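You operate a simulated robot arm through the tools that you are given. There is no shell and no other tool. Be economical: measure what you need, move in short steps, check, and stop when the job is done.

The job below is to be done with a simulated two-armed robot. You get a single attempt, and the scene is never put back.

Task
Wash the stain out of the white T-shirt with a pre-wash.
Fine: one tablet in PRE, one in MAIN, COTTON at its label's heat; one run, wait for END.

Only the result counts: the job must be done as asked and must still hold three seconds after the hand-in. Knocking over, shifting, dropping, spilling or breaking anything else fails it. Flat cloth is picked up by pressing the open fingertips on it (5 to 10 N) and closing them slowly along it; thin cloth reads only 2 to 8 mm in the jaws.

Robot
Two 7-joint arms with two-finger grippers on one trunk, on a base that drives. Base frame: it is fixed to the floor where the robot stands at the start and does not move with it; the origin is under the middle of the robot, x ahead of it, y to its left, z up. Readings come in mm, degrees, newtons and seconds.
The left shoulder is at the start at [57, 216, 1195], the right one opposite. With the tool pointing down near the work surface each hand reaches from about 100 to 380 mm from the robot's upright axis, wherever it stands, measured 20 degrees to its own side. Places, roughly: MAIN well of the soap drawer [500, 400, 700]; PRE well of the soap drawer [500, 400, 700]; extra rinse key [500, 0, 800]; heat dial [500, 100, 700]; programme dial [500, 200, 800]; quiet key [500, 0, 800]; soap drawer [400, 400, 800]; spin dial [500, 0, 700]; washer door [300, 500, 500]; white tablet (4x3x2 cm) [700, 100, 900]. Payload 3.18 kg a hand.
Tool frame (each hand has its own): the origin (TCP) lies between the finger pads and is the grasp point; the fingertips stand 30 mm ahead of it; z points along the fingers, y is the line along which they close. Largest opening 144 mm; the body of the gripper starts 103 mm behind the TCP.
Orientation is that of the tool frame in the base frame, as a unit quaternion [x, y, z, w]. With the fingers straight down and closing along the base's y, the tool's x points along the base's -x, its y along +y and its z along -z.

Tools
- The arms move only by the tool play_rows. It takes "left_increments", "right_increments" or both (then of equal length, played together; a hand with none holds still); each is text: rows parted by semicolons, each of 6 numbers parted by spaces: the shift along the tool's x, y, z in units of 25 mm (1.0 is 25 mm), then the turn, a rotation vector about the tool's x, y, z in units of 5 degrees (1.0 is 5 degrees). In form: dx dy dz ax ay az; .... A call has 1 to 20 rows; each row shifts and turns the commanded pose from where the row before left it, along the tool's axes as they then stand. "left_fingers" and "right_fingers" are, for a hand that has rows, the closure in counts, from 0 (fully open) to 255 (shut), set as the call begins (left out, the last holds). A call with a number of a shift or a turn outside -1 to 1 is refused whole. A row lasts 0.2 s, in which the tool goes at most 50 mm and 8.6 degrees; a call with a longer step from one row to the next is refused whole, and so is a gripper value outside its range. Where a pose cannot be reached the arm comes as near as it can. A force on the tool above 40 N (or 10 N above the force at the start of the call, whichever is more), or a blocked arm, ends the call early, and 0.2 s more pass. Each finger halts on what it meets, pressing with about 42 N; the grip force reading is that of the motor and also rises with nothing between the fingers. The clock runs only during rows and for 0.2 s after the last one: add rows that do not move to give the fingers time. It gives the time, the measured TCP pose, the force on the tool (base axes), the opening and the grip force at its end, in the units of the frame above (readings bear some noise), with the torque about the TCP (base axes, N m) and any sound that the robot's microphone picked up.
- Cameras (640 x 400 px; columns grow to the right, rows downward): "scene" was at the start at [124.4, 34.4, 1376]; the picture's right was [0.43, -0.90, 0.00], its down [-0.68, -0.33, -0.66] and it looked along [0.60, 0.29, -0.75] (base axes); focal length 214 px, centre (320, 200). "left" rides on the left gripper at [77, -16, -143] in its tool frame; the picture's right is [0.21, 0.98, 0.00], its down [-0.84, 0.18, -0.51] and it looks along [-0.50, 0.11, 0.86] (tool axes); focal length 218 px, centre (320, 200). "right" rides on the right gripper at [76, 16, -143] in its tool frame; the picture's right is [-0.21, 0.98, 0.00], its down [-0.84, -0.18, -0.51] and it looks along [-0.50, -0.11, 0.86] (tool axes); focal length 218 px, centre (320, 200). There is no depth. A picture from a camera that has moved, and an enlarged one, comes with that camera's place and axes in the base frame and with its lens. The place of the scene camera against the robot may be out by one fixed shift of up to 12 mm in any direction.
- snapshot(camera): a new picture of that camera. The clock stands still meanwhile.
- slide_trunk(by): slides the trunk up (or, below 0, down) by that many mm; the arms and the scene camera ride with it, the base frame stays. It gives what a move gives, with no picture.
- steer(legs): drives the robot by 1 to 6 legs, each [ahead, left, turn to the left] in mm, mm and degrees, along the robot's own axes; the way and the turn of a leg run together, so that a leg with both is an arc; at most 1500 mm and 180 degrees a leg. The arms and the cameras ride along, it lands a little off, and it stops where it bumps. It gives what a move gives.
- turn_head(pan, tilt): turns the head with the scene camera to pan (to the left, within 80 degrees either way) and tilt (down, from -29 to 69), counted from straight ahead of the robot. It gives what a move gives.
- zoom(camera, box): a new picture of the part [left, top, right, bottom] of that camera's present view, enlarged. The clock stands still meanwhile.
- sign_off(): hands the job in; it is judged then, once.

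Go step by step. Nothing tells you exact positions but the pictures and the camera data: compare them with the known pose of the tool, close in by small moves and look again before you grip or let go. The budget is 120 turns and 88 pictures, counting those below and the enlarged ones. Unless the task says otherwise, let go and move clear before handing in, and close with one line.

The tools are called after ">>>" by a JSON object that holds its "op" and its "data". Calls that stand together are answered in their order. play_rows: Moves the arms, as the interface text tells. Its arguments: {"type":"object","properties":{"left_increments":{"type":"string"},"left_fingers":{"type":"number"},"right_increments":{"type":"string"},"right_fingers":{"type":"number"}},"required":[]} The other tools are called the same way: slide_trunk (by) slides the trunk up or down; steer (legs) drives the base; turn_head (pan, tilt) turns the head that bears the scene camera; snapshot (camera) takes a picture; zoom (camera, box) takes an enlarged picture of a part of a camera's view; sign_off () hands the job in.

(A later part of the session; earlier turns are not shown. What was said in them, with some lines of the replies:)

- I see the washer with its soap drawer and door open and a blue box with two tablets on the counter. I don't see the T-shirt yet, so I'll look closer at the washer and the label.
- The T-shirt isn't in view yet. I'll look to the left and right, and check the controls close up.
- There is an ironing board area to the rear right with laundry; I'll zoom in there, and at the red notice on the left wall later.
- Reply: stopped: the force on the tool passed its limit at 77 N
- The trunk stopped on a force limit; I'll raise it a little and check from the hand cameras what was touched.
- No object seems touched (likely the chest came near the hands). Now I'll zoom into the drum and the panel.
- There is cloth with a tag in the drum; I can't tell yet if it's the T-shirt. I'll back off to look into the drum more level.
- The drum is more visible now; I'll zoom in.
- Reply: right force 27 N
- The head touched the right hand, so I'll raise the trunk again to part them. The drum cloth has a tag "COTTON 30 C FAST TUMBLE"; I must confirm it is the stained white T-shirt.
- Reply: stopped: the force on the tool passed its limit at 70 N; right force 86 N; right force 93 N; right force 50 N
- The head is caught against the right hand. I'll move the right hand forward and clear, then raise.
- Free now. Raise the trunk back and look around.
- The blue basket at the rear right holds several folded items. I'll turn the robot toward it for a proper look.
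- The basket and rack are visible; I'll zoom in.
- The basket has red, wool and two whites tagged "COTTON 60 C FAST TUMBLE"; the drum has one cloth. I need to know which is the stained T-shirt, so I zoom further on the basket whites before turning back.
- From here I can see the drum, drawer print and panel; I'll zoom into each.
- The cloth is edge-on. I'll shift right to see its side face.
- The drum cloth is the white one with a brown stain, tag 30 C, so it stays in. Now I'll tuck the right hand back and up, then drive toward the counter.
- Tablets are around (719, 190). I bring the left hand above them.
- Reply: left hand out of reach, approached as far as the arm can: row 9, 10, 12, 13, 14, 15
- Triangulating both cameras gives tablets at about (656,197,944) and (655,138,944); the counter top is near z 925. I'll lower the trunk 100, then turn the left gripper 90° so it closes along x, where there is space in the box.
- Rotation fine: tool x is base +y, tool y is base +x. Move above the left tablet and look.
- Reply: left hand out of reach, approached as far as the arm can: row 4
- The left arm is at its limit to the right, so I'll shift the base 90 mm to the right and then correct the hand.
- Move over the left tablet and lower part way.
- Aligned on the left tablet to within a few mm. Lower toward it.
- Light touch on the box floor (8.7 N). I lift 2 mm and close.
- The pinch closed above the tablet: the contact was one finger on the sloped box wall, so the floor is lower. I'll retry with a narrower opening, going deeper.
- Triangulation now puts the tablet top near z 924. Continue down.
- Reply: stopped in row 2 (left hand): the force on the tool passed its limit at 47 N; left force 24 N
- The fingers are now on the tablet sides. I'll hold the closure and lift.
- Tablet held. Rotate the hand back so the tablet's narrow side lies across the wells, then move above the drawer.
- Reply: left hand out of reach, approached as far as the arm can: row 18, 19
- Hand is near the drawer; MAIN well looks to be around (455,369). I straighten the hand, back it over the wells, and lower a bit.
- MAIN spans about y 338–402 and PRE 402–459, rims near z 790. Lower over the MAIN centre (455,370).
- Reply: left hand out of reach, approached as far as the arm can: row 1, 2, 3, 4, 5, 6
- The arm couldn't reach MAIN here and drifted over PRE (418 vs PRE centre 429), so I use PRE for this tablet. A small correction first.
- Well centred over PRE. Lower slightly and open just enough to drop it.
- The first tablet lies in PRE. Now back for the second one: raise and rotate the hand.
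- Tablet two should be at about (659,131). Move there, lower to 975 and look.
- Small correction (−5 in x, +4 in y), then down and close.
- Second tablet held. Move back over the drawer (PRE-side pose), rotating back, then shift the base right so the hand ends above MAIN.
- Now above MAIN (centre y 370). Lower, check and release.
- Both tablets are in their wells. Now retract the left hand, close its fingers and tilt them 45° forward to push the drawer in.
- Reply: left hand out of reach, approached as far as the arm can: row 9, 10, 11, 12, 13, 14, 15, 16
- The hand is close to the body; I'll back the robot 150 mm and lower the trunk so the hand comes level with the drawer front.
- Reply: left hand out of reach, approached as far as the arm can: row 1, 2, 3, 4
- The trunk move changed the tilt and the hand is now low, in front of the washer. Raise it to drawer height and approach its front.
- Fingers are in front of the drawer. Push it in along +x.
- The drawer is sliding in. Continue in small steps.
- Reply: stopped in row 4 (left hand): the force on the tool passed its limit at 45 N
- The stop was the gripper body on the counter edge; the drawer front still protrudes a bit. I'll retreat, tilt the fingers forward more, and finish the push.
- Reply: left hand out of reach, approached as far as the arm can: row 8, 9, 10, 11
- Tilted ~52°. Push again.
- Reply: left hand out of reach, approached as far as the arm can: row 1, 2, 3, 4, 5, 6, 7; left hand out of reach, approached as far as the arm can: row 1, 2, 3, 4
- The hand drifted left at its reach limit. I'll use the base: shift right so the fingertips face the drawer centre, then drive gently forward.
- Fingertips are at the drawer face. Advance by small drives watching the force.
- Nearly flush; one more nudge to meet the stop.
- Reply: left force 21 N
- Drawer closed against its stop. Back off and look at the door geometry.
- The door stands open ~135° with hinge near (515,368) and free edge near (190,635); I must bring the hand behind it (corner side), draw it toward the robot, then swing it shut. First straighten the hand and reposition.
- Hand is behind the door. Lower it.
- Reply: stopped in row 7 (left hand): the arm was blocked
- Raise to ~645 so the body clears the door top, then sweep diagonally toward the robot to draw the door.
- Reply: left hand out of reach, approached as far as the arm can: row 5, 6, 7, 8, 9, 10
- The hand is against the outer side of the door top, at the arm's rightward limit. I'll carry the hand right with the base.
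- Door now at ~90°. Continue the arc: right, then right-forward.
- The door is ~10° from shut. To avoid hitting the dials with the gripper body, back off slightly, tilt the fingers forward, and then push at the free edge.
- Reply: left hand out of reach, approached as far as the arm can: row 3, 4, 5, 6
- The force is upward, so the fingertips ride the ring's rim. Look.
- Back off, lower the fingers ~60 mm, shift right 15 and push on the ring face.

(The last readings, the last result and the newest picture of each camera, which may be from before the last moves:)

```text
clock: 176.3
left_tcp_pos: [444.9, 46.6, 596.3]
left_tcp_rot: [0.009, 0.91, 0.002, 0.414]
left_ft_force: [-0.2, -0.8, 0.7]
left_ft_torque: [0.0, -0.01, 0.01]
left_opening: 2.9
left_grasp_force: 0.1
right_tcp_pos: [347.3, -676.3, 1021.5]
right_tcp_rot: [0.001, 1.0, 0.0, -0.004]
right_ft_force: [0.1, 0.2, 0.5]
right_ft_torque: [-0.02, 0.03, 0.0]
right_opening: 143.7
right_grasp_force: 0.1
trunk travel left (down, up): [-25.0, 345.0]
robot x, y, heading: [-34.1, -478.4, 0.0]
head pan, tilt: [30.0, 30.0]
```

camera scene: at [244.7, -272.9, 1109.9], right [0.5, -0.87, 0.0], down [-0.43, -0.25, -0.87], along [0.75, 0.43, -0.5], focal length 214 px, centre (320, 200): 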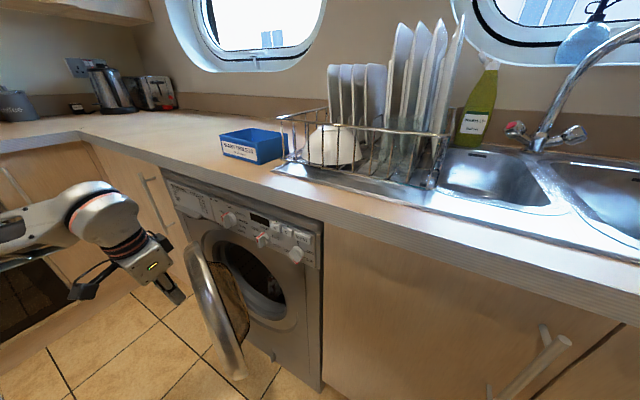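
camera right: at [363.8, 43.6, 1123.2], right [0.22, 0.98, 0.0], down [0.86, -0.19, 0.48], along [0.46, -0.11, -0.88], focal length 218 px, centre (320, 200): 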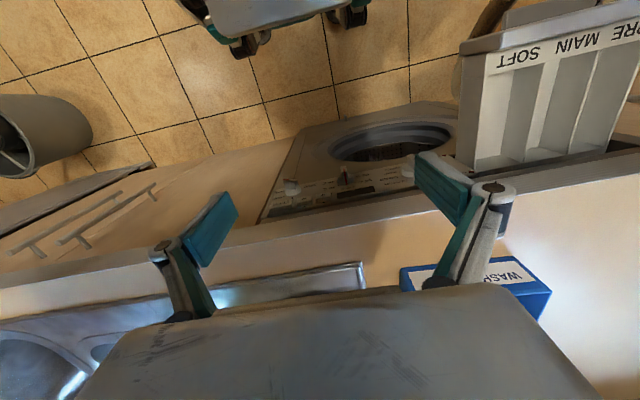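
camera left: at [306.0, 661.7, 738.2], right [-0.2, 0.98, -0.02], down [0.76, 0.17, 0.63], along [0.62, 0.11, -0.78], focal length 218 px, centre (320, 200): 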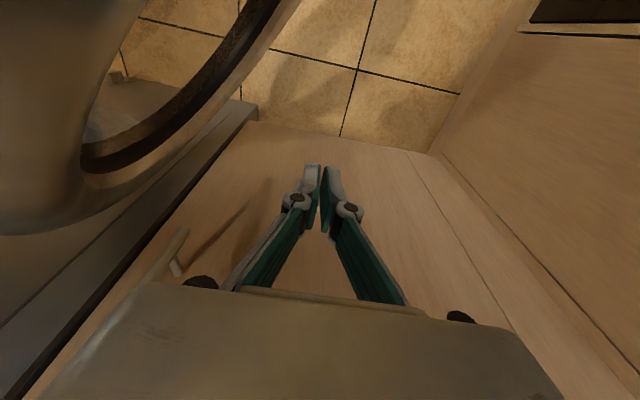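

>>> {"op": "steer", "data": {"legs": [[28, 0, 0]]}}

>>> {"op": "play_rows", "data": {"left_increments": "-0.13 0 0.15 0 0 0;-0.13 0 0.15 0 0 0;-0.13 0 0.15 0 0 0;-0.13 0 0.15 0 0 0;-0.13 0 0.15 0 0 0;-0.13 0 0.15 0 0 0;-0.13 0 0.15 0 0 0;-0.13 0 0.15 0 0 0;0 0 0 0 0 0"}}

>>> {"op": "zoom", "data": {"camera": "scene", "box": [60, 150, 300, 330]}}

```text
clock: 177.2
left_tcp_pos: [461.2, 49.4, 595.3]
left_tcp_rot: [0.007, 0.912, 0.001, 0.411]
left_ft_force: [-0.8, 1.2, -0.6]
left_ft_torque: [0.0, -0.05, -0.02]
left_opening: 0.1
left_grasp_force: 31.2
right_tcp_pos: [368.6, -674.9, 1021.7]
right_tcp_rot: [0.001, 1.0, 0.0, -0.004]
right_ft_force: [-0.7, -0.1, -0.6]
right_ft_torque: [-0.01, -0.02, -0.01]
right_opening: 144.1
right_grasp_force: 0.1
trunk travel left (down, up): [-25.0, 345.0]
robot x, y, heading: [-10.9, -478.0, -0.1]
head pan, tilt: [30.0, 30.0]
stopped in leg 1: the force on the tool passed its limit at 156 N (the readings are from after the stop); the commanded pose is now the measured one
```

```text
clock: 177.7
left_tcp_pos: [463.0, 50.0, 593.8]
left_tcp_rot: [0.005, 0.913, 0.001, 0.408]
left_ft_force: [-14.6, -2.2, 7.5]
left_ft_torque: [-0.04, -0.07, -0.03]
left_opening: 6.0
left_grasp_force: 31.2
right_tcp_pos: [366.4, -675.8, 1020.9]
right_tcp_rot: [-0.001, 1.0, 0.0, -0.003]
right_ft_force: [-0.2, -0.2, 0.4]
right_ft_torque: [0.04, 0.03, 0.01]
right_opening: 144.2
right_grasp_force: 0.1
trunk travel left (down, up): [-25.0, 345.0]
robot x, y, heading: [-12.5, -477.5, 0.2]
head pan, tilt: [30.0, 30.0]
stopped in row 2 (left hand): the force on the tool passed its limit at 47 N (the readings are from after the stop); the commanded pose is now the measured one
```

```text
2.22 times, centred on (180, 240) of scene
camera zoom: at [339.3, -430.9, 1110.4], right [0.5, -0.86, 0.0], down [-0.43, -0.25, -0.87], along [0.75, 0.44, -0.5], focal length 477 px, centre (631, 111)
```

zoom: 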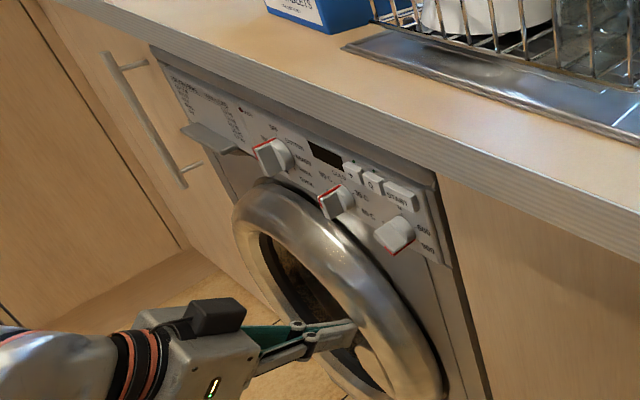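

The door met a firm stop and looks shut. Next come the dials: back off, raise the left hand and try to bring the fingers horizontal, nearer to the front of the robot.

>>> {"op": "steer", "data": {"legs": [[-230, 0, 0]]}}

>>> {"op": "slide_trunk", "data": {"by": 100}}

>>> {"op": "play_rows", "data": {"left_increments": "0 -1 0 0 0 0;0 -1 0 0 0 0;0 -1 0 0 0 0;0 -1 0 0 0 0;0 -1 0 0 0 0;0 -1 0 0 0 0;0 -1 0 0 0 0;0 -1 0 0 0 0;0 0 0 0 -1 0;0 0 0 0 -1 0;0 0 0 0 -1 0;0 0 0 0 -1 0;0 0 0 0 -1 0;0 0 0 0 -1 0;0 0 0 0 -1 0;0 0 0 0 -1 0;0 0 0 0 0 0"}}

```text
clock: 179.4
left_tcp_pos: [235.9, 48.6, 592.9]
left_tcp_rot: [0.005, 0.913, 0.0, 0.408]
left_ft_force: [0.0, -0.3, -0.4]
left_ft_torque: [0.01, 0.03, 0.03]
left_opening: 3.0
left_grasp_force: 0.1
right_tcp_pos: [140.7, -676.2, 1020.8]
right_tcp_rot: [0.0, 1.0, 0.001, -0.004]
right_ft_force: [0.4, 0.1, 0.8]
right_ft_torque: [0.01, -0.03, -0.01]
right_opening: 144.0
right_grasp_force: 0.1
trunk travel left (down, up): [-25.0, 345.0]
robot x, y, heading: [-242.0, -475.5, 0.2]
head pan, tilt: [30.0, 30.0]
```

```text
clock: 180.7
left_tcp_pos: [235.9, 48.2, 690.7]
left_tcp_rot: [0.005, 0.914, 0.001, 0.406]
left_ft_force: [-0.8, 0.1, -0.5]
left_ft_torque: [0.01, -0.04, -0.01]
left_opening: 2.7
left_grasp_force: 0.0
right_tcp_pos: [141.2, -677.2, 1120.0]
right_tcp_rot: [0.0, 1.0, 0.0, -0.006]
right_ft_force: [0.3, 0.4, -0.3]
right_ft_torque: [0.0, 0.06, 0.02]
right_opening: 144.0
right_grasp_force: 0.1
trunk travel left (down, up): [-125.0, 245.0]
robot x, y, heading: [-240.5, -475.6, 0.3]
head pan, tilt: [30.0, 30.0]
```

```text
clock: 184.3
left_tcp_pos: [236.7, 53.2, 741.4]
left_tcp_rot: [0.016, 0.761, -0.014, 0.648]
left_ft_force: [0.5, -0.6, 0.1]
left_ft_torque: [0.0, -0.01, -0.03]
left_opening: 2.9
left_grasp_force: 0.0
left hand out of reach, approached as far as the arm can: row 2, 3, 4, 5, 6, 7, 8, 9, 10, 11, 12, 13, 14, 15, 16
right_tcp_pos: [140.7, -676.7, 1121.5]
right_tcp_rot: [0.0, 1.0, 0.0, -0.004]
right_ft_force: [0.0, 0.2, -0.4]
right_ft_torque: [0.01, 0.01, -0.03]
right_opening: 144.0
right_grasp_force: 0.1
trunk travel left (down, up): [-125.0, 245.0]
robot x, y, heading: [-240.2, -475.3, 0.2]
head pan, tilt: [30.0, 30.0]
```

The hand is now nearly horizontal (81°). I estimate the programme dial at (515,166,797), heat dial (515,52,780), START (525,−64,817). Level the hand and go in front of the programme dial.

>>> {"op": "play_rows", "data": {"left_increments": "0 0 0 0 -0.9 0;0 0 0 0 -0.9 0;-0.5 0 0 0 0 0;-0.8 0 0 0 0 0;-0.8 0 0 0 0 0;0 0 0 0 0 0", "left_fingers": 150}}

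>>> {"op": "steer", "data": {"legs": [[130, 113, 0]]}}

>>> {"op": "snapshot", "data": {"camera": "left"}}

```text
clock: 185.7
left_tcp_pos: [242.6, 64.6, 821.5]
left_tcp_rot: [0.015, 0.708, -0.016, 0.706]
left_ft_force: [0.3, 0.7, -1.0]
left_ft_torque: [0.0, 0.0, 0.03]
left_opening: 59.3
left_grasp_force: 0.1
left hand out of reach, approached as far as the arm can: row 1, 2
right_tcp_pos: [139.2, -677.4, 1120.2]
right_tcp_rot: [0.001, 1.0, 0.001, -0.005]
right_ft_force: [-0.3, -0.3, 0.1]
right_ft_torque: [0.01, -0.02, -0.02]
right_opening: 144.2
right_grasp_force: 0.1
trunk travel left (down, up): [-125.0, 245.0]
robot x, y, heading: [-244.0, -477.4, 0.2]
head pan, tilt: [30.0, 30.0]
```

```text
clock: 187.4
left_tcp_pos: [373.1, 177.0, 820.7]
left_tcp_rot: [0.015, 0.708, -0.017, 0.706]
left_ft_force: [-0.6, 0.2, 0.6]
left_ft_torque: [-0.02, -0.03, -0.03]
left_opening: 59.3
left_grasp_force: 0.1
right_tcp_pos: [269.4, -562.8, 1120.9]
right_tcp_rot: [0.0, 1.0, -0.001, -0.005]
right_ft_force: [0.3, 0.9, -0.5]
right_ft_torque: [-0.02, 0.04, 0.01]
right_opening: 144.0
right_grasp_force: 0.0
trunk travel left (down, up): [-125.0, 245.0]
robot x, y, heading: [-109.4, -365.8, -0.2]
head pan, tilt: [30.0, 30.0]
```

```text
14 pictures are left
camera left: at [228.3, 167.1, 745.3], right [0.04, 0.98, -0.21], down [-0.5, 0.2, 0.84], along [0.87, 0.07, 0.49], focal length 218 px, centre (320, 200)
```

left: 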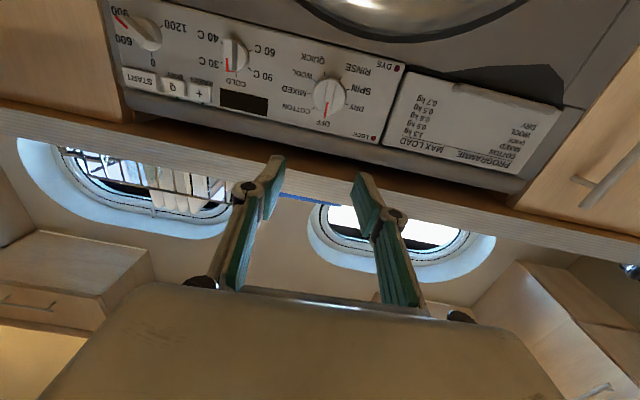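

Upside-down hand view: programme dial at about (530,172,768), heat dial (530,55,750), START (540,−73,802). Lower the hand to the dial axis, approach, and look close.

>>> {"op": "play_rows", "data": {"left_increments": "0.7 -0.1 0 0 0 0;0.7 -0.1 0 0 0 0;0.7 0 0 0 0 0;0 0 0 0 0 0"}}

>>> {"op": "steer", "data": {"legs": [[65, 0, 0]]}}

>>> {"op": "snapshot", "data": {"camera": "left"}}

```text
clock: 188.4
left_tcp_pos: [369.4, 174.6, 771.4]
left_tcp_rot: [0.016, 0.71, -0.017, 0.704]
left_ft_force: [-0.2, 0.3, -0.5]
left_ft_torque: [0.04, -0.01, -0.03]
left_opening: 59.2
left_grasp_force: 0.1
left hand out of reach, approached as far as the arm can: row 3
right_tcp_pos: [268.2, -563.5, 1122.8]
right_tcp_rot: [0.001, 1.0, 0.0, -0.004]
right_ft_force: [0.3, -0.5, -0.2]
right_ft_torque: [0.02, 0.0, 0.01]
right_opening: 144.2
right_grasp_force: 0.0
trunk travel left (down, up): [-125.0, 245.0]
robot x, y, heading: [-110.4, -362.3, 0.4]
head pan, tilt: [30.0, 30.0]
```

```text
clock: 189.4
left_tcp_pos: [435.6, 175.9, 771.1]
left_tcp_rot: [0.016, 0.709, -0.017, 0.705]
left_ft_force: [0.3, -0.8, -0.6]
left_ft_torque: [0.02, -0.03, -0.01]
left_opening: 59.3
left_grasp_force: 0.1
right_tcp_pos: [334.4, -563.9, 1119.9]
right_tcp_rot: [0.0, 1.0, -0.001, -0.005]
right_ft_force: [-0.5, -0.3, 0.2]
right_ft_torque: [0.0, 0.04, 0.01]
right_opening: 144.0
right_grasp_force: 0.0
trunk travel left (down, up): [-125.0, 245.0]
robot x, y, heading: [-46.7, -365.8, 0.3]
head pan, tilt: [30.0, 30.0]
```

```text
13 pictures are left
camera left: at [290.8, 165.0, 696.3], right [0.04, 0.98, -0.21], down [-0.49, 0.2, 0.85], along [0.87, 0.07, 0.49], focal length 218 px, centre (320, 200)
```

left: 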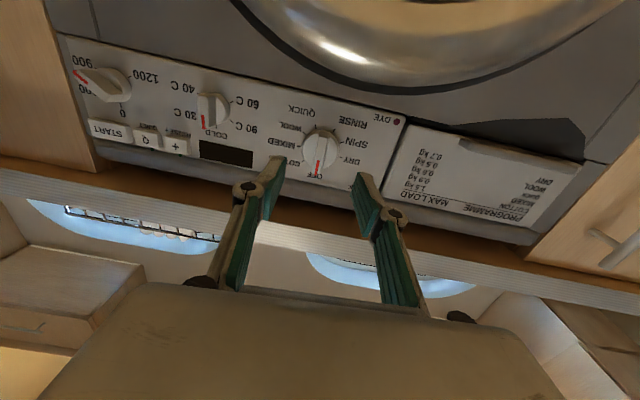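

Triangulated: programme dial (548,173,769), heat dial (548,47,751), START (545,−78,804). Widen the fingers a little and advance around the programme knob.

>>> {"op": "play_rows", "data": {"left_increments": "0.08 -0.1 0 0 0 0;0 0 0 0 0 0", "left_fingers": 120}}

>>> {"op": "steer", "data": {"legs": [[55, 0, 0]]}}

>>> {"op": "zoom", "data": {"camera": "left", "box": [220, 100, 420, 240]}}

```text
clock: 190.0
left_tcp_pos: [436.0, 174.9, 771.7]
left_tcp_rot: [0.016, 0.709, -0.017, 0.705]
left_ft_force: [-0.5, -0.5, 0.2]
left_ft_torque: [-0.02, 0.0, 0.01]
left_opening: 76.1
left_grasp_force: 0.1
left hand out of reach, approached as far as the arm can: row 1
right_tcp_pos: [333.9, -563.8, 1120.5]
right_tcp_rot: [0.0, 1.0, 0.0, -0.005]
right_ft_force: [-0.1, -0.3, 0.0]
right_ft_torque: [0.0, 0.0, 0.02]
right_opening: 143.9
right_grasp_force: 0.1
trunk travel left (down, up): [-125.0, 245.0]
robot x, y, heading: [-44.0, -370.0, 0.2]
head pan, tilt: [30.0, 30.0]
```

```text
clock: 190.9
left_tcp_pos: [490.0, 174.7, 771.5]
left_tcp_rot: [0.016, 0.709, -0.017, 0.705]
left_ft_force: [-0.3, -0.8, 0.0]
left_ft_torque: [0.01, -0.03, 0.01]
left_opening: 76.1
left_grasp_force: 0.1
right_tcp_pos: [387.9, -562.7, 1121.0]
right_tcp_rot: [0.001, 1.0, 0.0, -0.004]
right_ft_force: [0.3, 0.1, 0.0]
right_ft_torque: [-0.01, 0.06, -0.01]
right_opening: 143.8
right_grasp_force: 0.1
trunk travel left (down, up): [-125.0, 245.0]
robot x, y, heading: [5.4, -365.9, -0.0]
head pan, tilt: [30.0, 30.0]
```

```text
2.86 times, centred on (320, 170) of left
camera zoom: at [345.5, 164.8, 696.2], right [0.04, 0.98, -0.21], down [-0.49, 0.2, 0.85], along [0.87, 0.07, 0.49], focal length 624 px, centre (320, 286)
```

zoom: 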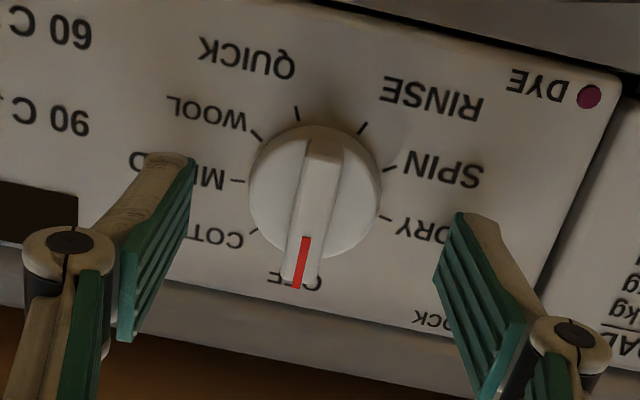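

Clear view: knob with a raised bar at OFF; COTTON is the next mark. The hand is aligned within ~4 mm. Advance 22 mm and close on the bar.

>>> {"op": "steer", "data": {"legs": [[22, 0, 0]]}}

>>> {"op": "play_rows", "data": {"left_increments": "-0.12 0 0 0 0 0;0 0 0 0 0 0;0 0 0 0 0 0;0 0 0 0 0 0", "left_fingers": 240}}

>>> {"op": "zoom", "data": {"camera": "left", "box": [220, 100, 420, 240]}}

```text
clock: 191.9
left_tcp_pos: [504.0, 172.1, 769.4]
left_tcp_rot: [0.015, 0.708, -0.021, 0.706]
left_ft_force: [-30.7, -12.9, 2.2]
left_ft_torque: [0.02, -0.38, -0.54]
left_opening: 41.2
left_grasp_force: 45.5
right_tcp_pos: [409.4, -562.9, 1121.9]
right_tcp_rot: [-0.002, 1.0, 0.001, -0.002]
right_ft_force: [-0.5, 0.7, -0.1]
right_ft_torque: [0.0, -0.01, -0.02]
right_opening: 144.2
right_grasp_force: 0.0
trunk travel left (down, up): [-125.0, 245.0]
robot x, y, heading: [24.4, -362.9, 0.3]
head pan, tilt: [30.0, 30.0]
stopped in leg 1: the force on the tool passed its limit at 48 N (the readings are from after the stop); the commanded pose is now the measured one
```

```text
clock: 192.4
left_tcp_pos: [503.7, 172.1, 771.7]
left_tcp_rot: [0.012, 0.71, -0.02, 0.704]
left_ft_force: [-13.7, -4.0, 2.4]
left_ft_torque: [0.17, 0.1, 0.29]
left_opening: 40.6
left_grasp_force: 45.1
right_tcp_pos: [409.6, -562.8, 1121.4]
right_tcp_rot: [-0.002, 1.0, 0.001, -0.004]
right_ft_force: [-0.3, 0.1, -0.3]
right_ft_torque: [0.02, -0.01, -0.02]
right_opening: 144.0
right_grasp_force: 0.0
trunk travel left (down, up): [-125.0, 245.0]
robot x, y, heading: [28.8, -366.1, 0.6]
head pan, tilt: [30.0, 30.0]
stopped in row 2 (left hand): the force on the tool passed its limit at 45 N (the readings are from after the stop); the commanded pose is now the measured one
```

```text
2.86 times, centred on (320, 170) of left
camera zoom: at [359.1, 161.1, 697.0], right [0.04, 0.97, -0.22], down [-0.49, 0.21, 0.84], along [0.87, 0.07, 0.49], focal length 624 px, centre (320, 286)
```

zoom: 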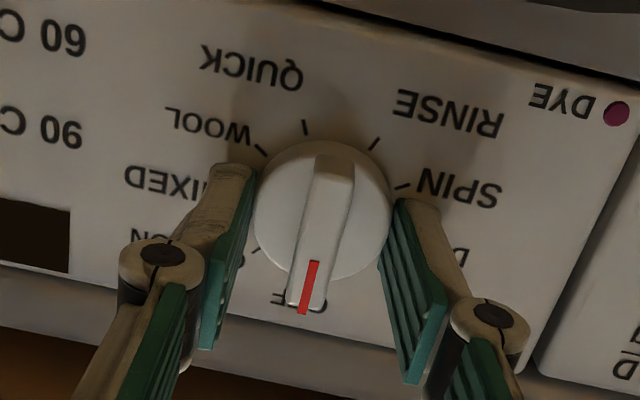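

The fingers now hold the knob's rim (40 mm, 45 N). Ease back 2 mm and twist +45° clockwise to COTTON.

>>> {"op": "play_rows", "data": {"left_increments": "-0.06 0 -0.1 0 0 0;0 0 0 0 0 1;0 0 0 0 0 1;0 0 0 0 0 1;0 0 0 0 0 1;0 0 0 0 0 1;0 0 0 0 0 1;0 0 0 0 0 1;0 0 0 0 0 1;0 0 0 0 0 1;0 0 0 0 0 0"}}

>>> {"op": "zoom", "data": {"camera": "left", "box": [200, 80, 440, 250]}}

```text
clock: 194.8
left_tcp_pos: [504.3, 169.8, 770.4]
left_tcp_rot: [0.284, 0.652, 0.248, 0.657]
left_ft_force: [-6.2, -30.7, -12.4]
left_ft_torque: [-0.07, 0.5, -0.7]
left_opening: 40.6
left_grasp_force: 45.0
right_tcp_pos: [410.8, -564.8, 1121.3]
right_tcp_rot: [-0.001, 1.0, -0.001, -0.006]
right_ft_force: [0.1, -0.6, 0.3]
right_ft_torque: [0.03, -0.01, 0.0]
right_opening: 144.0
right_grasp_force: 0.0
trunk travel left (down, up): [-125.0, 245.0]
robot x, y, heading: [29.1, -367.1, 0.6]
head pan, tilt: [30.0, 30.0]
```

```text
2.35 times, centred on (320, 165) of left
camera zoom: at [361.1, 218.3, 706.9], right [0.05, 0.84, 0.53], down [-0.52, -0.43, 0.74], along [0.85, -0.31, 0.42], focal length 514 px, centre (320, 282)
```

zoom: 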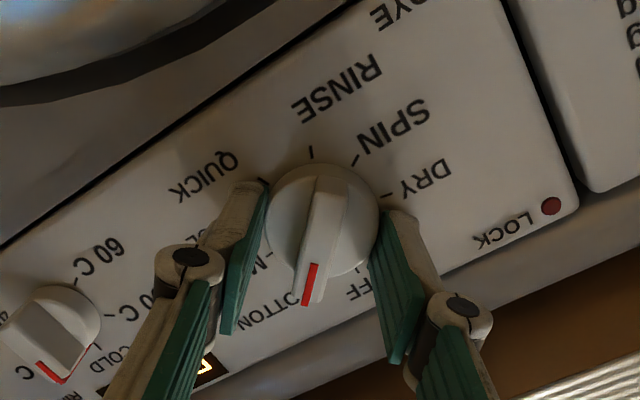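

The pointer sits at COTTON and the display lit up. Release and back straight off.

>>> {"op": "play_rows", "data": {"left_increments": "0 0 0 0 0 0;0 0 0 0 0 0;0 0 0 0 0 0", "left_fingers": 120}}

>>> {"op": "steer", "data": {"legs": [[-60, 0, 0]]}}

>>> {"op": "play_rows", "data": {"left_increments": "0 0 0 0 0 -1;0 0 0 0 0 -1;0 0 0 0 0 -1;0 0 0 0 0 -1;0 0 0 0 0 -1;0 0 0 0 0 -1;0 0 0 0 0 -1;0 0 0 0 0 -1;0 0 0 0 0 -1;0 0 0 0 0 0"}}

>>> {"op": "steer", "data": {"legs": [[0, -125, -0.6]]}}

>>> {"op": "snapshot", "data": {"camera": "left"}}

```text
clock: 195.6
left_tcp_pos: [502.6, 173.3, 772.7]
left_tcp_rot: [0.283, 0.652, 0.25, 0.657]
left_ft_force: [0.0, 0.6, 0.2]
left_ft_torque: [0.0, -0.02, -0.01]
left_opening: 75.9
left_grasp_force: 0.1
right_tcp_pos: [411.9, -562.9, 1121.5]
right_tcp_rot: [-0.001, 1.0, 0.0, -0.005]
right_ft_force: [-0.2, 0.5, 0.6]
right_ft_torque: [0.02, -0.01, 0.02]
right_opening: 144.3
right_grasp_force: 0.0
trunk travel left (down, up): [-125.0, 245.0]
robot x, y, heading: [28.7, -364.4, 0.3]
head pan, tilt: [30.0, 30.0]
```

```text
clock: 196.5
left_tcp_pos: [443.7, 171.9, 770.7]
left_tcp_rot: [0.284, 0.651, 0.249, 0.658]
left_ft_force: [0.5, -0.1, 0.2]
left_ft_torque: [0.01, -0.01, -0.01]
left_opening: 76.3
left_grasp_force: 0.0
right_tcp_pos: [349.7, -563.9, 1121.6]
right_tcp_rot: [-0.001, 1.0, -0.001, -0.005]
right_ft_force: [-1.5, 0.1, -0.5]
right_ft_torque: [-0.01, -0.05, -0.04]
right_opening: 143.8
right_grasp_force: 0.0
trunk travel left (down, up): [-125.0, 245.0]
robot x, y, heading: [-28.8, -365.4, 0.4]
head pan, tilt: [30.0, 30.0]
```

```text
clock: 198.7
left_tcp_pos: [443.6, 172.9, 771.8]
left_tcp_rot: [0.012, 0.711, -0.022, 0.703]
left_ft_force: [-0.2, 0.1, -0.2]
left_ft_torque: [0.02, 0.0, -0.02]
left_opening: 76.2
left_grasp_force: 0.0
right_tcp_pos: [349.6, -563.3, 1120.6]
right_tcp_rot: [-0.001, 1.0, -0.001, -0.005]
right_ft_force: [0.1, 0.5, 0.8]
right_ft_torque: [0.01, 0.02, 0.0]
right_opening: 144.2
right_grasp_force: 0.0
trunk travel left (down, up): [-125.0, 245.0]
robot x, y, heading: [-30.4, -367.1, 0.5]
head pan, tilt: [30.0, 30.0]
```

```text
clock: 200.5
left_tcp_pos: [448.5, 39.9, 771.2]
left_tcp_rot: [0.017, 0.71, -0.025, 0.703]
left_ft_force: [-0.3, -0.9, 0.1]
left_ft_torque: [0.0, 0.02, -0.02]
left_opening: 76.2
left_grasp_force: 0.1
right_tcp_pos: [349.6, -694.8, 1120.1]
right_tcp_rot: [0.004, 1.0, 0.001, -0.004]
right_ft_force: [-0.2, -0.1, -1.0]
right_ft_torque: [-0.01, 0.04, -0.02]
right_opening: 144.0
right_grasp_force: 0.1
trunk travel left (down, up): [-125.0, 245.0]
robot x, y, heading: [-30.7, -491.6, -0.3]
head pan, tilt: [30.0, 30.0]
```

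```text
9 pictures are left
camera left: at [305.0, 31.3, 697.7], right [0.06, 0.97, -0.22], down [-0.49, 0.22, 0.85], along [0.87, 0.06, 0.49], focal length 218 px, centre (320, 200)
```

left: 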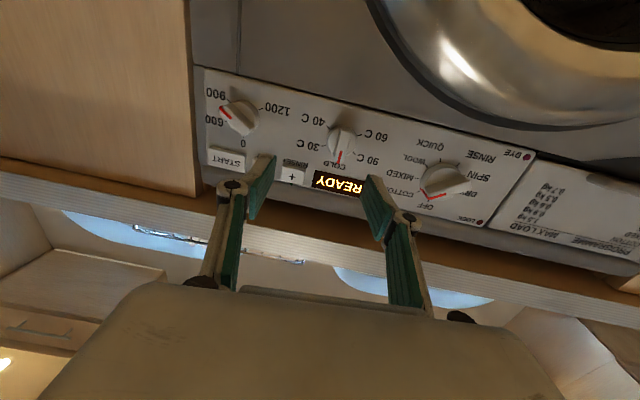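

Display shows READY with COTTON set. The heat dial is at about (548,55,754); shift 17 mm left and 17 mm down and approach.

>>> {"op": "slide_trunk", "data": {"by": -17}}

>>> {"op": "steer", "data": {"legs": [[0, 17, 0], [40, 0, 0]]}}

>>> {"op": "zoom", "data": {"camera": "left", "box": [220, 90, 420, 230]}}

```text
clock: 201.1
left_tcp_pos: [449.2, 40.4, 756.6]
left_tcp_rot: [0.017, 0.71, -0.025, 0.704]
left_ft_force: [-0.3, -0.6, 0.5]
left_ft_torque: [0.01, 0.05, -0.01]
left_opening: 76.0
left_grasp_force: 0.0
right_tcp_pos: [347.2, -693.8, 1106.2]
right_tcp_rot: [0.005, 1.0, 0.001, -0.003]
right_ft_force: [-0.5, 0.0, -0.6]
right_ft_torque: [0.04, -0.08, -0.01]
right_opening: 143.9
right_grasp_force: 0.0
trunk travel left (down, up): [-108.0, 262.0]
robot x, y, heading: [-33.7, -490.0, -0.3]
head pan, tilt: [30.0, 30.0]
```

```text
clock: 202.4
left_tcp_pos: [490.3, 57.4, 753.6]
left_tcp_rot: [0.016, 0.711, -0.026, 0.702]
left_ft_force: [-0.4, -0.1, -0.3]
left_ft_torque: [0.01, -0.03, -0.02]
left_opening: 76.1
left_grasp_force: 0.1
right_tcp_pos: [389.4, -676.3, 1103.4]
right_tcp_rot: [0.004, 1.0, 0.0, -0.005]
right_ft_force: [1.7, 0.2, -0.5]
right_ft_torque: [-0.01, 0.03, 0.0]
right_opening: 144.1
right_grasp_force: 0.1
trunk travel left (down, up): [-108.0, 262.0]
robot x, y, heading: [3.2, -473.0, -0.2]
head pan, tilt: [30.0, 30.0]
```

```text
2.86 times, centred on (320, 160) of left
camera zoom: at [345.0, 48.2, 680.2], right [0.06, 0.97, -0.22], down [-0.49, 0.22, 0.85], along [0.87, 0.06, 0.49], focal length 624 px, centre (320, 314)
```

zoom: 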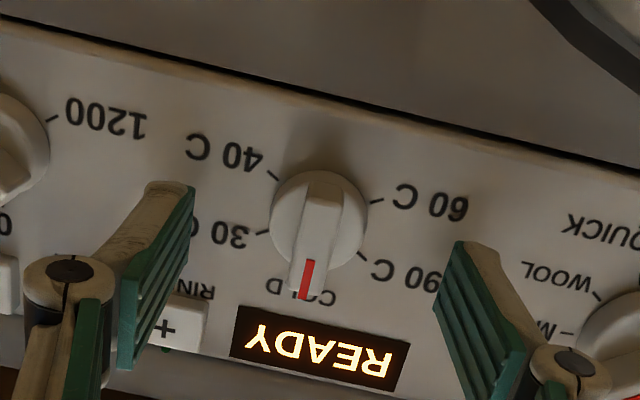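

I can see the ticks; 30 C is roughly 60–65° clockwise. Narrow the opening to stay clear of the "+" key, advance and grip.

>>> {"op": "play_rows", "data": {"left_increments": "-0.08 0 0 0 0 0;0 0 0 0 0 0;0 0 0 0 0 0", "left_fingers": 152}}

>>> {"op": "steer", "data": {"legs": [[12, 0, 0]]}}

>>> {"op": "play_rows", "data": {"left_increments": "0 0 0 0 0 0;0 0 0 0 0 0;0 0 0 0 0 0", "left_fingers": 240}}

```text
clock: 203.2
left_tcp_pos: [490.1, 57.0, 756.1]
left_tcp_rot: [0.017, 0.711, -0.026, 0.703]
left_ft_force: [0.2, 0.1, -0.4]
left_ft_torque: [0.0, 0.02, -0.03]
left_opening: 58.1
left_grasp_force: 0.1
right_tcp_pos: [389.6, -676.4, 1104.0]
right_tcp_rot: [0.004, 1.0, 0.0, -0.005]
right_ft_force: [0.4, -0.4, -0.4]
right_ft_torque: [-0.01, 0.01, -0.01]
right_opening: 144.1
right_grasp_force: 0.1
trunk travel left (down, up): [-108.0, 262.0]
robot x, y, heading: [6.1, -480.7, -0.4]
head pan, tilt: [30.0, 30.0]
```

```text
clock: 204.0
left_tcp_pos: [501.4, 56.9, 756.8]
left_tcp_rot: [0.017, 0.711, -0.026, 0.702]
left_ft_force: [0.5, -0.6, -1.2]
left_ft_torque: [0.05, -0.01, 0.02]
left_opening: 58.1
left_grasp_force: 0.1
right_tcp_pos: [401.0, -677.0, 1103.0]
right_tcp_rot: [0.004, 1.0, 0.0, -0.005]
right_ft_force: [-0.2, 0.0, 0.1]
right_ft_torque: [-0.01, 0.02, 0.0]
right_opening: 143.9
right_grasp_force: 0.0
trunk travel left (down, up): [-108.0, 262.0]
robot x, y, heading: [19.9, -477.1, -0.3]
head pan, tilt: [30.0, 30.0]
```

```text
clock: 204.8
left_tcp_pos: [501.2, 54.6, 755.5]
left_tcp_rot: [0.017, 0.711, -0.026, 0.702]
left_ft_force: [-3.9, -17.4, -5.5]
left_ft_torque: [-0.06, -0.15, -0.45]
left_opening: 29.8
left_grasp_force: 45.1
right_tcp_pos: [400.3, -679.1, 1104.4]
right_tcp_rot: [0.005, 1.0, 0.002, -0.006]
right_ft_force: [-0.4, -0.5, 0.2]
right_ft_torque: [-0.02, 0.01, -0.04]
right_opening: 144.0
right_grasp_force: 0.2
trunk travel left (down, up): [-108.0, 262.0]
robot x, y, heading: [20.0, -474.9, -0.3]
head pan, tilt: [30.0, 30.0]
```

Gripped the knob rim (30 mm). Twist +63°.

>>> {"op": "play_rows", "data": {"left_increments": "0 -0.1 0 0 0 0;0 0 0 0 0 1;0 0 0 0 0 1;0 0 0 0 0 1;0 0 0 0 0 1;0 0 0 0 0 1;0 0 0 0 0 1;0 0 0 0 0 1;0 0 0 0 0 1;0 0 0 0 0 1;0 0 0 0 0 1;0 0 0 0 0 1;0 0 0 0 0 1;0 0 0 0 0 0.6;0 0 0 0 0 0"}}

>>> {"op": "zoom", "data": {"camera": "left", "box": [200, 70, 440, 240]}}

```text
clock: 207.1
left_tcp_pos: [500.4, 50.1, 754.5]
left_tcp_rot: [0.298, 0.646, 0.253, 0.655]
left_ft_force: [-1.1, -6.2, -5.3]
left_ft_torque: [-0.04, 0.27, -0.21]
left_opening: 29.4
left_grasp_force: 44.4
right_tcp_pos: [400.1, -677.3, 1106.1]
right_tcp_rot: [0.006, 1.0, 0.0, -0.003]
right_ft_force: [-0.5, -0.3, -0.2]
right_ft_torque: [0.02, 0.0, 0.01]
right_opening: 144.1
right_grasp_force: 0.2
trunk travel left (down, up): [-108.0, 262.0]
robot x, y, heading: [18.8, -476.3, -0.3]
head pan, tilt: [30.0, 30.0]
stopped in row 11 (left hand): the force on the tool passed its limit at 41 N (the readings are from after the stop); the commanded pose is now the measured one
```

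```text
2.35 times, centred on (320, 155) of left
camera zoom: at [359.7, 103.3, 692.3], right [0.06, 0.83, 0.56], down [-0.53, -0.45, 0.72], along [0.85, -0.34, 0.41], focal length 514 px, centre (320, 306)
```

zoom: 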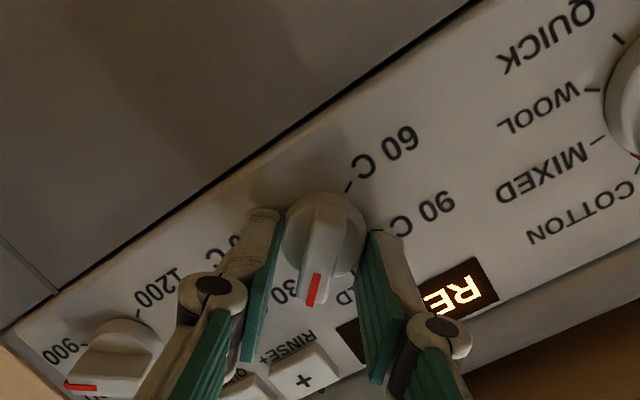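

Stopped at about 48° on side load. Continue the remaining ~15°.

>>> {"op": "play_rows", "data": {"left_increments": "0 0 0 0 0 0.8;0 0 0 0 0 0.8;0 0 0 0 0 0.8;0 0 0 0 0 0.6;0 0 0 0 0 0"}}

>>> {"op": "play_rows", "data": {"left_increments": "0 0 0 0 0 0;0 0 0 0 0 0;0 0 0 0 0 0", "left_fingers": 150}}

>>> {"op": "steer", "data": {"legs": [[-60, 0, 0]]}}

>>> {"op": "zoom", "data": {"camera": "left", "box": [200, 70, 440, 240]}}

```text
clock: 208.3
left_tcp_pos: [501.1, 50.5, 751.7]
left_tcp_rot: [0.382, 0.603, 0.335, 0.616]
left_ft_force: [-9.0, -22.1, -14.3]
left_ft_torque: [-0.13, 0.54, -0.47]
left_opening: 29.4
left_grasp_force: 45.4
right_tcp_pos: [400.8, -678.5, 1102.6]
right_tcp_rot: [0.005, 1.0, 0.001, -0.006]
right_ft_force: [-0.3, 0.2, 0.9]
right_ft_torque: [0.01, 0.0, 0.0]
right_opening: 144.1
right_grasp_force: 0.0
trunk travel left (down, up): [-108.0, 262.0]
robot x, y, heading: [15.1, -474.6, -0.2]
head pan, tilt: [30.0, 30.0]
```

```text
clock: 209.1
left_tcp_pos: [501.2, 51.7, 754.4]
left_tcp_rot: [0.38, 0.602, 0.337, 0.616]
left_ft_force: [0.3, 0.2, -1.1]
left_ft_torque: [0.04, 0.0, 0.01]
left_opening: 59.2
left_grasp_force: 0.0
right_tcp_pos: [401.0, -677.5, 1103.8]
right_tcp_rot: [0.005, 1.0, 0.0, -0.005]
right_ft_force: [0.2, -0.4, -0.3]
right_ft_torque: [0.01, 0.01, 0.02]
right_opening: 144.1
right_grasp_force: 0.1
trunk travel left (down, up): [-108.0, 262.0]
robot x, y, heading: [19.2, -472.9, -0.3]
head pan, tilt: [30.0, 30.0]
```

```text
clock: 210.1
left_tcp_pos: [440.4, 52.6, 755.1]
left_tcp_rot: [0.38, 0.602, 0.337, 0.616]
left_ft_force: [0.4, 0.2, -0.3]
left_ft_torque: [0.0, 0.02, -0.03]
left_opening: 59.2
left_grasp_force: 0.0
right_tcp_pos: [340.2, -676.3, 1104.9]
right_tcp_rot: [0.005, 1.0, 0.001, -0.004]
right_ft_force: [-0.7, -0.4, 0.7]
right_ft_torque: [0.02, -0.06, -0.01]
right_opening: 143.7
right_grasp_force: 0.0
trunk travel left (down, up): [-108.0, 262.0]
robot x, y, heading: [-38.8, -472.6, -0.7]
head pan, tilt: [30.0, 30.0]
```

```text
2.35 times, centred on (320, 155) of left
camera zoom: at [300.2, 120.0, 705.9], right [0.05, 0.66, 0.75], down [-0.54, -0.62, 0.57], along [0.84, -0.44, 0.32], focal length 514 px, centre (320, 306)
```

zoom: 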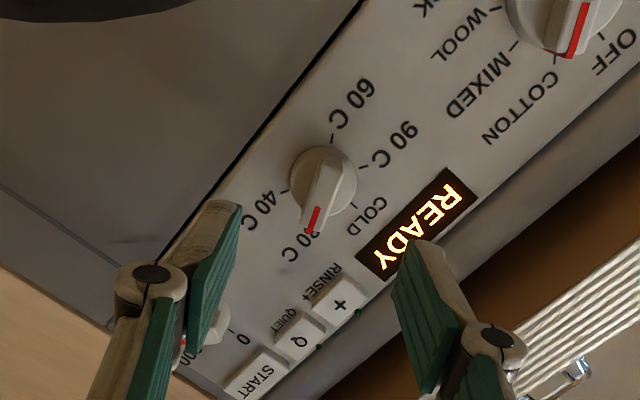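

The pointer is on 30 C and COTTON holds, display READY. Now close and level the hand, raise 50 mm, and move in front of START.

>>> {"op": "play_rows", "data": {"left_increments": "0 0 0 0 0 -1;0 0 0 0 0 -1;0 0 0 0 0 -1;0 0 0 0 0 -1;0 0 0 0 0 -1;0 0 0 0 0 -1;0 0 0 0 0 -1;0 0 0 0 0 -1;0 0 0 0 0 -1;0 0 0 0 0 -1;0 0 0 0 0 -1;0 0 0 0 0 -1;0 0 0 0 0 0", "left_fingers": 250}}

>>> {"op": "slide_trunk", "data": {"by": 50}}

>>> {"op": "steer", "data": {"legs": [[0, -118, 0.7]]}}

>>> {"op": "zoom", "data": {"camera": "left", "box": [200, 80, 440, 230]}}

```text
clock: 212.9
left_tcp_pos: [440.6, 51.8, 754.1]
left_tcp_rot: [0.028, 0.712, -0.017, 0.702]
left_ft_force: [0.3, 0.2, 0.9]
left_ft_torque: [0.01, 0.0, 0.0]
left_opening: 2.9
left_grasp_force: 0.0
right_tcp_pos: [342.0, -676.6, 1104.4]
right_tcp_rot: [0.004, 1.0, 0.0, -0.004]
right_ft_force: [-0.8, -0.1, -0.5]
right_ft_torque: [0.02, -0.01, -0.03]
right_opening: 143.8
right_grasp_force: 0.1
trunk travel left (down, up): [-108.0, 262.0]
robot x, y, heading: [-38.5, -476.9, -0.1]
head pan, tilt: [30.0, 30.0]
```

```text
clock: 213.8
left_tcp_pos: [447.5, 52.4, 842.6]
left_tcp_rot: [0.029, 0.677, -0.016, 0.736]
left_ft_force: [0.9, 0.9, -0.2]
left_ft_torque: [0.0, -0.04, 0.0]
left_opening: 2.6
left_grasp_force: 0.0
right_tcp_pos: [342.7, -677.3, 1153.8]
right_tcp_rot: [0.005, 1.0, 0.0, -0.006]
right_ft_force: [0.6, -0.1, 0.2]
right_ft_torque: [-0.03, 0.09, 0.0]
right_opening: 144.4
right_grasp_force: 0.0
trunk travel left (down, up): [-158.0, 212.0]
robot x, y, heading: [-38.7, -475.2, -0.3]
head pan, tilt: [30.0, 30.0]
```

```text
clock: 215.5
left_tcp_pos: [438.4, -58.0, 843.6]
left_tcp_rot: [0.025, 0.677, -0.011, 0.736]
left_ft_force: [0.2, -0.7, -0.1]
left_ft_torque: [0.01, 0.01, 0.0]
left_opening: 3.2
left_grasp_force: 0.1
right_tcp_pos: [344.8, -789.6, 1153.7]
right_tcp_rot: [-0.002, 1.0, 0.001, -0.004]
right_ft_force: [0.1, -0.1, -0.6]
right_ft_torque: [0.04, -0.03, 0.01]
right_opening: 144.1
right_grasp_force: 0.0
trunk travel left (down, up): [-158.0, 212.0]
robot x, y, heading: [-39.1, -593.1, 0.5]
head pan, tilt: [30.0, 30.0]
```

```text
2.67 times, centred on (320, 155) of left
camera zoom: at [302.5, -66.0, 755.9], right [0.07, 0.98, -0.19], down [-0.57, 0.19, 0.8], along [0.82, 0.05, 0.57], focal length 582 px, centre (320, 320)
```

zoom: 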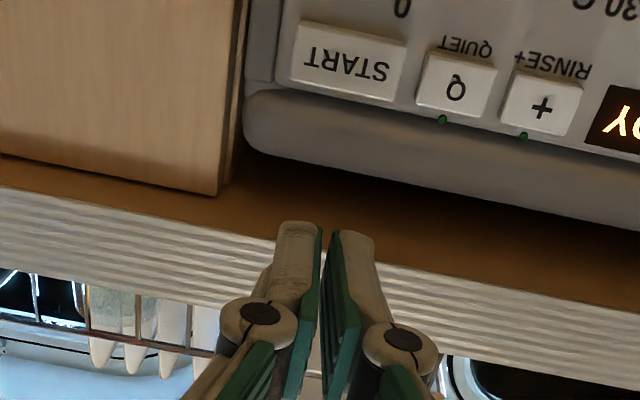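

START is at about (545,−63,804). Lower the hand ~40 mm and level it.

>>> {"op": "play_rows", "data": {"left_increments": "0.55 0 0 0 0.3 0;0.55 0 0 0 0.3 0;0.54 0 0 0 0.3 0;0 0 0 0 0 0"}}

>>> {"op": "steer", "data": {"legs": [[60, 0, 0]]}}

```text
clock: 216.5
left_tcp_pos: [436.6, -48.2, 812.6]
left_tcp_rot: [0.026, 0.705, -0.01, 0.708]
left_ft_force: [-0.2, 0.6, -0.6]
left_ft_torque: [-0.05, -0.02, 0.01]
left_opening: 2.9
left_grasp_force: 0.1
left hand out of reach, approached as far as the arm can: row 1, 2, 3
right_tcp_pos: [343.7, -787.9, 1153.0]
right_tcp_rot: [-0.002, 1.0, -0.001, -0.004]
right_ft_force: [0.6, 0.6, -0.6]
right_ft_torque: [0.01, -0.01, 0.01]
right_opening: 144.1
right_grasp_force: 0.1
trunk travel left (down, up): [-158.0, 212.0]
robot x, y, heading: [-40.2, -599.1, 0.7]
head pan, tilt: [30.0, 30.0]
```

```text
clock: 217.5
left_tcp_pos: [497.7, -47.8, 812.8]
left_tcp_rot: [0.026, 0.706, -0.011, 0.708]
left_ft_force: [0.7, -0.3, -0.3]
left_ft_torque: [-0.03, -0.01, 0.03]
left_opening: 2.7
left_grasp_force: 0.1
right_tcp_pos: [403.2, -789.4, 1152.9]
right_tcp_rot: [-0.001, 1.0, 0.0, -0.005]
right_ft_force: [-0.5, 0.0, -0.6]
right_ft_torque: [0.0, 0.08, 0.01]
right_opening: 143.9
right_grasp_force: 0.0
trunk travel left (down, up): [-158.0, 212.0]
robot x, y, heading: [19.6, -590.5, 0.4]
head pan, tilt: [30.0, 30.0]
heard: click
```

Heard a click. Back off a bit and read the display.

>>> {"op": "steer", "data": {"legs": [[-70, 0, 0]]}}

>>> {"op": "zoom", "data": {"camera": "left", "box": [240, 60, 540, 220]}}

```text
clock: 218.5
left_tcp_pos: [427.5, -48.0, 813.2]
left_tcp_rot: [0.027, 0.705, -0.01, 0.709]
left_ft_force: [-0.3, 0.8, -0.2]
left_ft_torque: [-0.01, 0.05, 0.01]
left_opening: 2.9
left_grasp_force: 0.0
right_tcp_pos: [333.0, -789.5, 1155.0]
right_tcp_rot: [-0.002, 1.0, 0.0, -0.004]
right_ft_force: [-1.0, 0.1, 0.2]
right_ft_torque: [0.03, -0.08, -0.02]
right_opening: 144.0
right_grasp_force: 0.1
trunk travel left (down, up): [-158.0, 212.0]
robot x, y, heading: [-51.7, -590.4, 0.4]
head pan, tilt: [30.0, 30.0]
```

```text
2.13 times, centred on (390, 140) of left
camera zoom: at [283.4, -55.8, 736.7], right [0.05, 0.98, -0.19], down [-0.5, 0.19, 0.84], along [0.86, 0.05, 0.5], focal length 466 px, centre (171, 328)
```

zoom: 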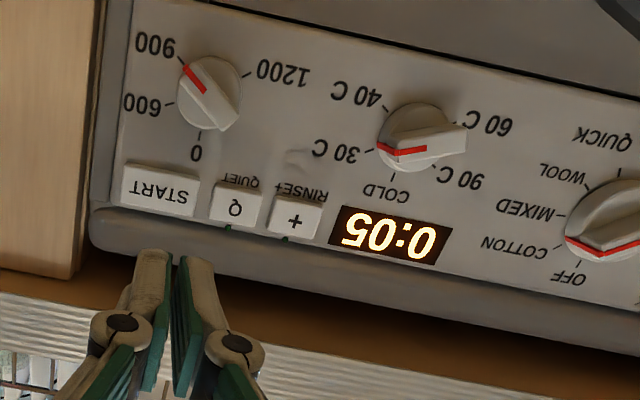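

The wash is running ("0:05" left, COTTON, 30 C). Wait with idle rows and listen for the end.

>>> {"op": "play_rows", "data": {"left_increments": "0 0 0 0 0 0;0 0 0 0 0 0;0 0 0 0 0 0;0 0 0 0 0 0;0 0 0 0 0 0;0 0 0 0 0 0;0 0 0 0 0 0;0 0 0 0 0 0;0 0 0 0 0 0;0 0 0 0 0 0;0 0 0 0 0 0;0 0 0 0 0 0;0 0 0 0 0 0;0 0 0 0 0 0;0 0 0 0 0 0;0 0 0 0 0 0;0 0 0 0 0 0;0 0 0 0 0 0;0 0 0 0 0 0;0 0 0 0 0 0"}}

>>> {"op": "play_rows", "data": {"left_increments": "0 0 0 0 0 0;0 0 0 0 0 0;0 0 0 0 0 0;0 0 0 0 0 0;0 0 0 0 0 0;0 0 0 0 0 0;0 0 0 0 0 0;0 0 0 0 0 0;0 0 0 0 0 0;0 0 0 0 0 0;0 0 0 0 0 0;0 0 0 0 0 0;0 0 0 0 0 0;0 0 0 0 0 0;0 0 0 0 0 0;0 0 0 0 0 0;0 0 0 0 0 0;0 0 0 0 0 0;0 0 0 0 0 0;0 0 0 0 0 0"}}

>>> {"op": "zoom", "data": {"camera": "left", "box": [240, 60, 540, 220]}}

```text
clock: 222.7
left_tcp_pos: [428.4, -49.4, 813.2]
left_tcp_rot: [0.026, 0.705, -0.011, 0.708]
left_ft_force: [-0.6, -0.1, 0.2]
left_ft_torque: [0.0, -0.03, -0.04]
left_opening: 2.9
left_grasp_force: 0.0
right_tcp_pos: [333.9, -789.1, 1154.1]
right_tcp_rot: [-0.002, 1.0, 0.0, -0.004]
right_ft_force: [-0.2, -0.7, -0.7]
right_ft_torque: [-0.01, -0.03, -0.01]
right_opening: 143.9
right_grasp_force: 0.1
trunk travel left (down, up): [-158.0, 212.0]
robot x, y, heading: [-48.0, -591.8, 0.3]
head pan, tilt: [30.0, 30.0]
```

```text
clock: 226.9
left_tcp_pos: [427.2, -47.9, 812.9]
left_tcp_rot: [0.027, 0.705, -0.011, 0.709]
left_ft_force: [0.0, 0.3, 0.0]
left_ft_torque: [-0.02, -0.03, -0.05]
left_opening: 3.2
left_grasp_force: 0.1
right_tcp_pos: [333.7, -789.4, 1153.4]
right_tcp_rot: [-0.002, 1.0, 0.0, -0.005]
right_ft_force: [0.2, -0.5, 0.0]
right_ft_torque: [-0.01, 0.02, -0.02]
right_opening: 144.1
right_grasp_force: 0.1
trunk travel left (down, up): [-158.0, 212.0]
robot x, y, heading: [-45.9, -593.5, 0.4]
head pan, tilt: [30.0, 30.0]
```

```text
2.13 times, centred on (390, 140) of left
camera zoom: at [283.9, -55.8, 736.4], right [0.05, 0.98, -0.19], down [-0.5, 0.19, 0.84], along [0.86, 0.05, 0.5], focal length 466 px, centre (171, 328)
```

zoom: 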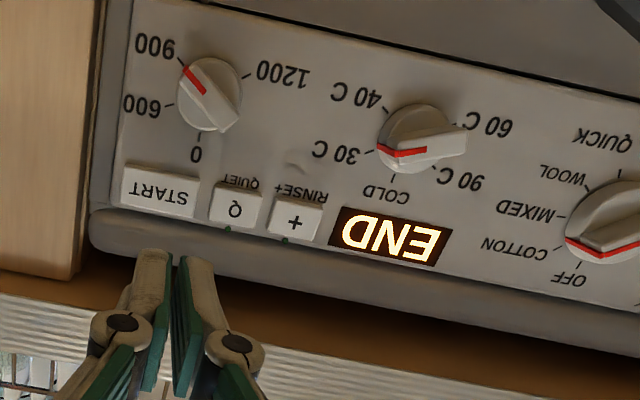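

The display shows END, with COTTON and 30 C still set. I'll back the robot clear and hand in.

>>> {"op": "steer", "data": {"legs": [[-150, 0, 0]]}}

>>> {"op": "sign_off", "data": {}}

```text
clock: 228.3
left_tcp_pos: [277.0, -49.7, 814.0]
left_tcp_rot: [0.027, 0.705, -0.012, 0.709]
left_ft_force: [-0.2, 0.4, 0.5]
left_ft_torque: [0.02, 0.0, -0.01]
left_opening: 3.1
left_grasp_force: 0.0
right_tcp_pos: [182.6, -790.7, 1154.6]
right_tcp_rot: [-0.002, 1.0, 0.0, -0.004]
right_ft_force: [0.1, 0.1, -0.9]
right_ft_torque: [0.02, -0.03, 0.02]
right_opening: 144.2
right_grasp_force: 0.0
trunk travel left (down, up): [-158.0, 212.0]
robot x, y, heading: [-199.7, -592.5, 0.4]
head pan, tilt: [30.0, 30.0]
```

```text
The job is handed in.
```

The white T-shirt has been washed in one COTTON run at 30 °C, its label's heat, with one tablet in PRE and one in MAIN; the display reached END, though I did not open the door to check that the stain is gone.
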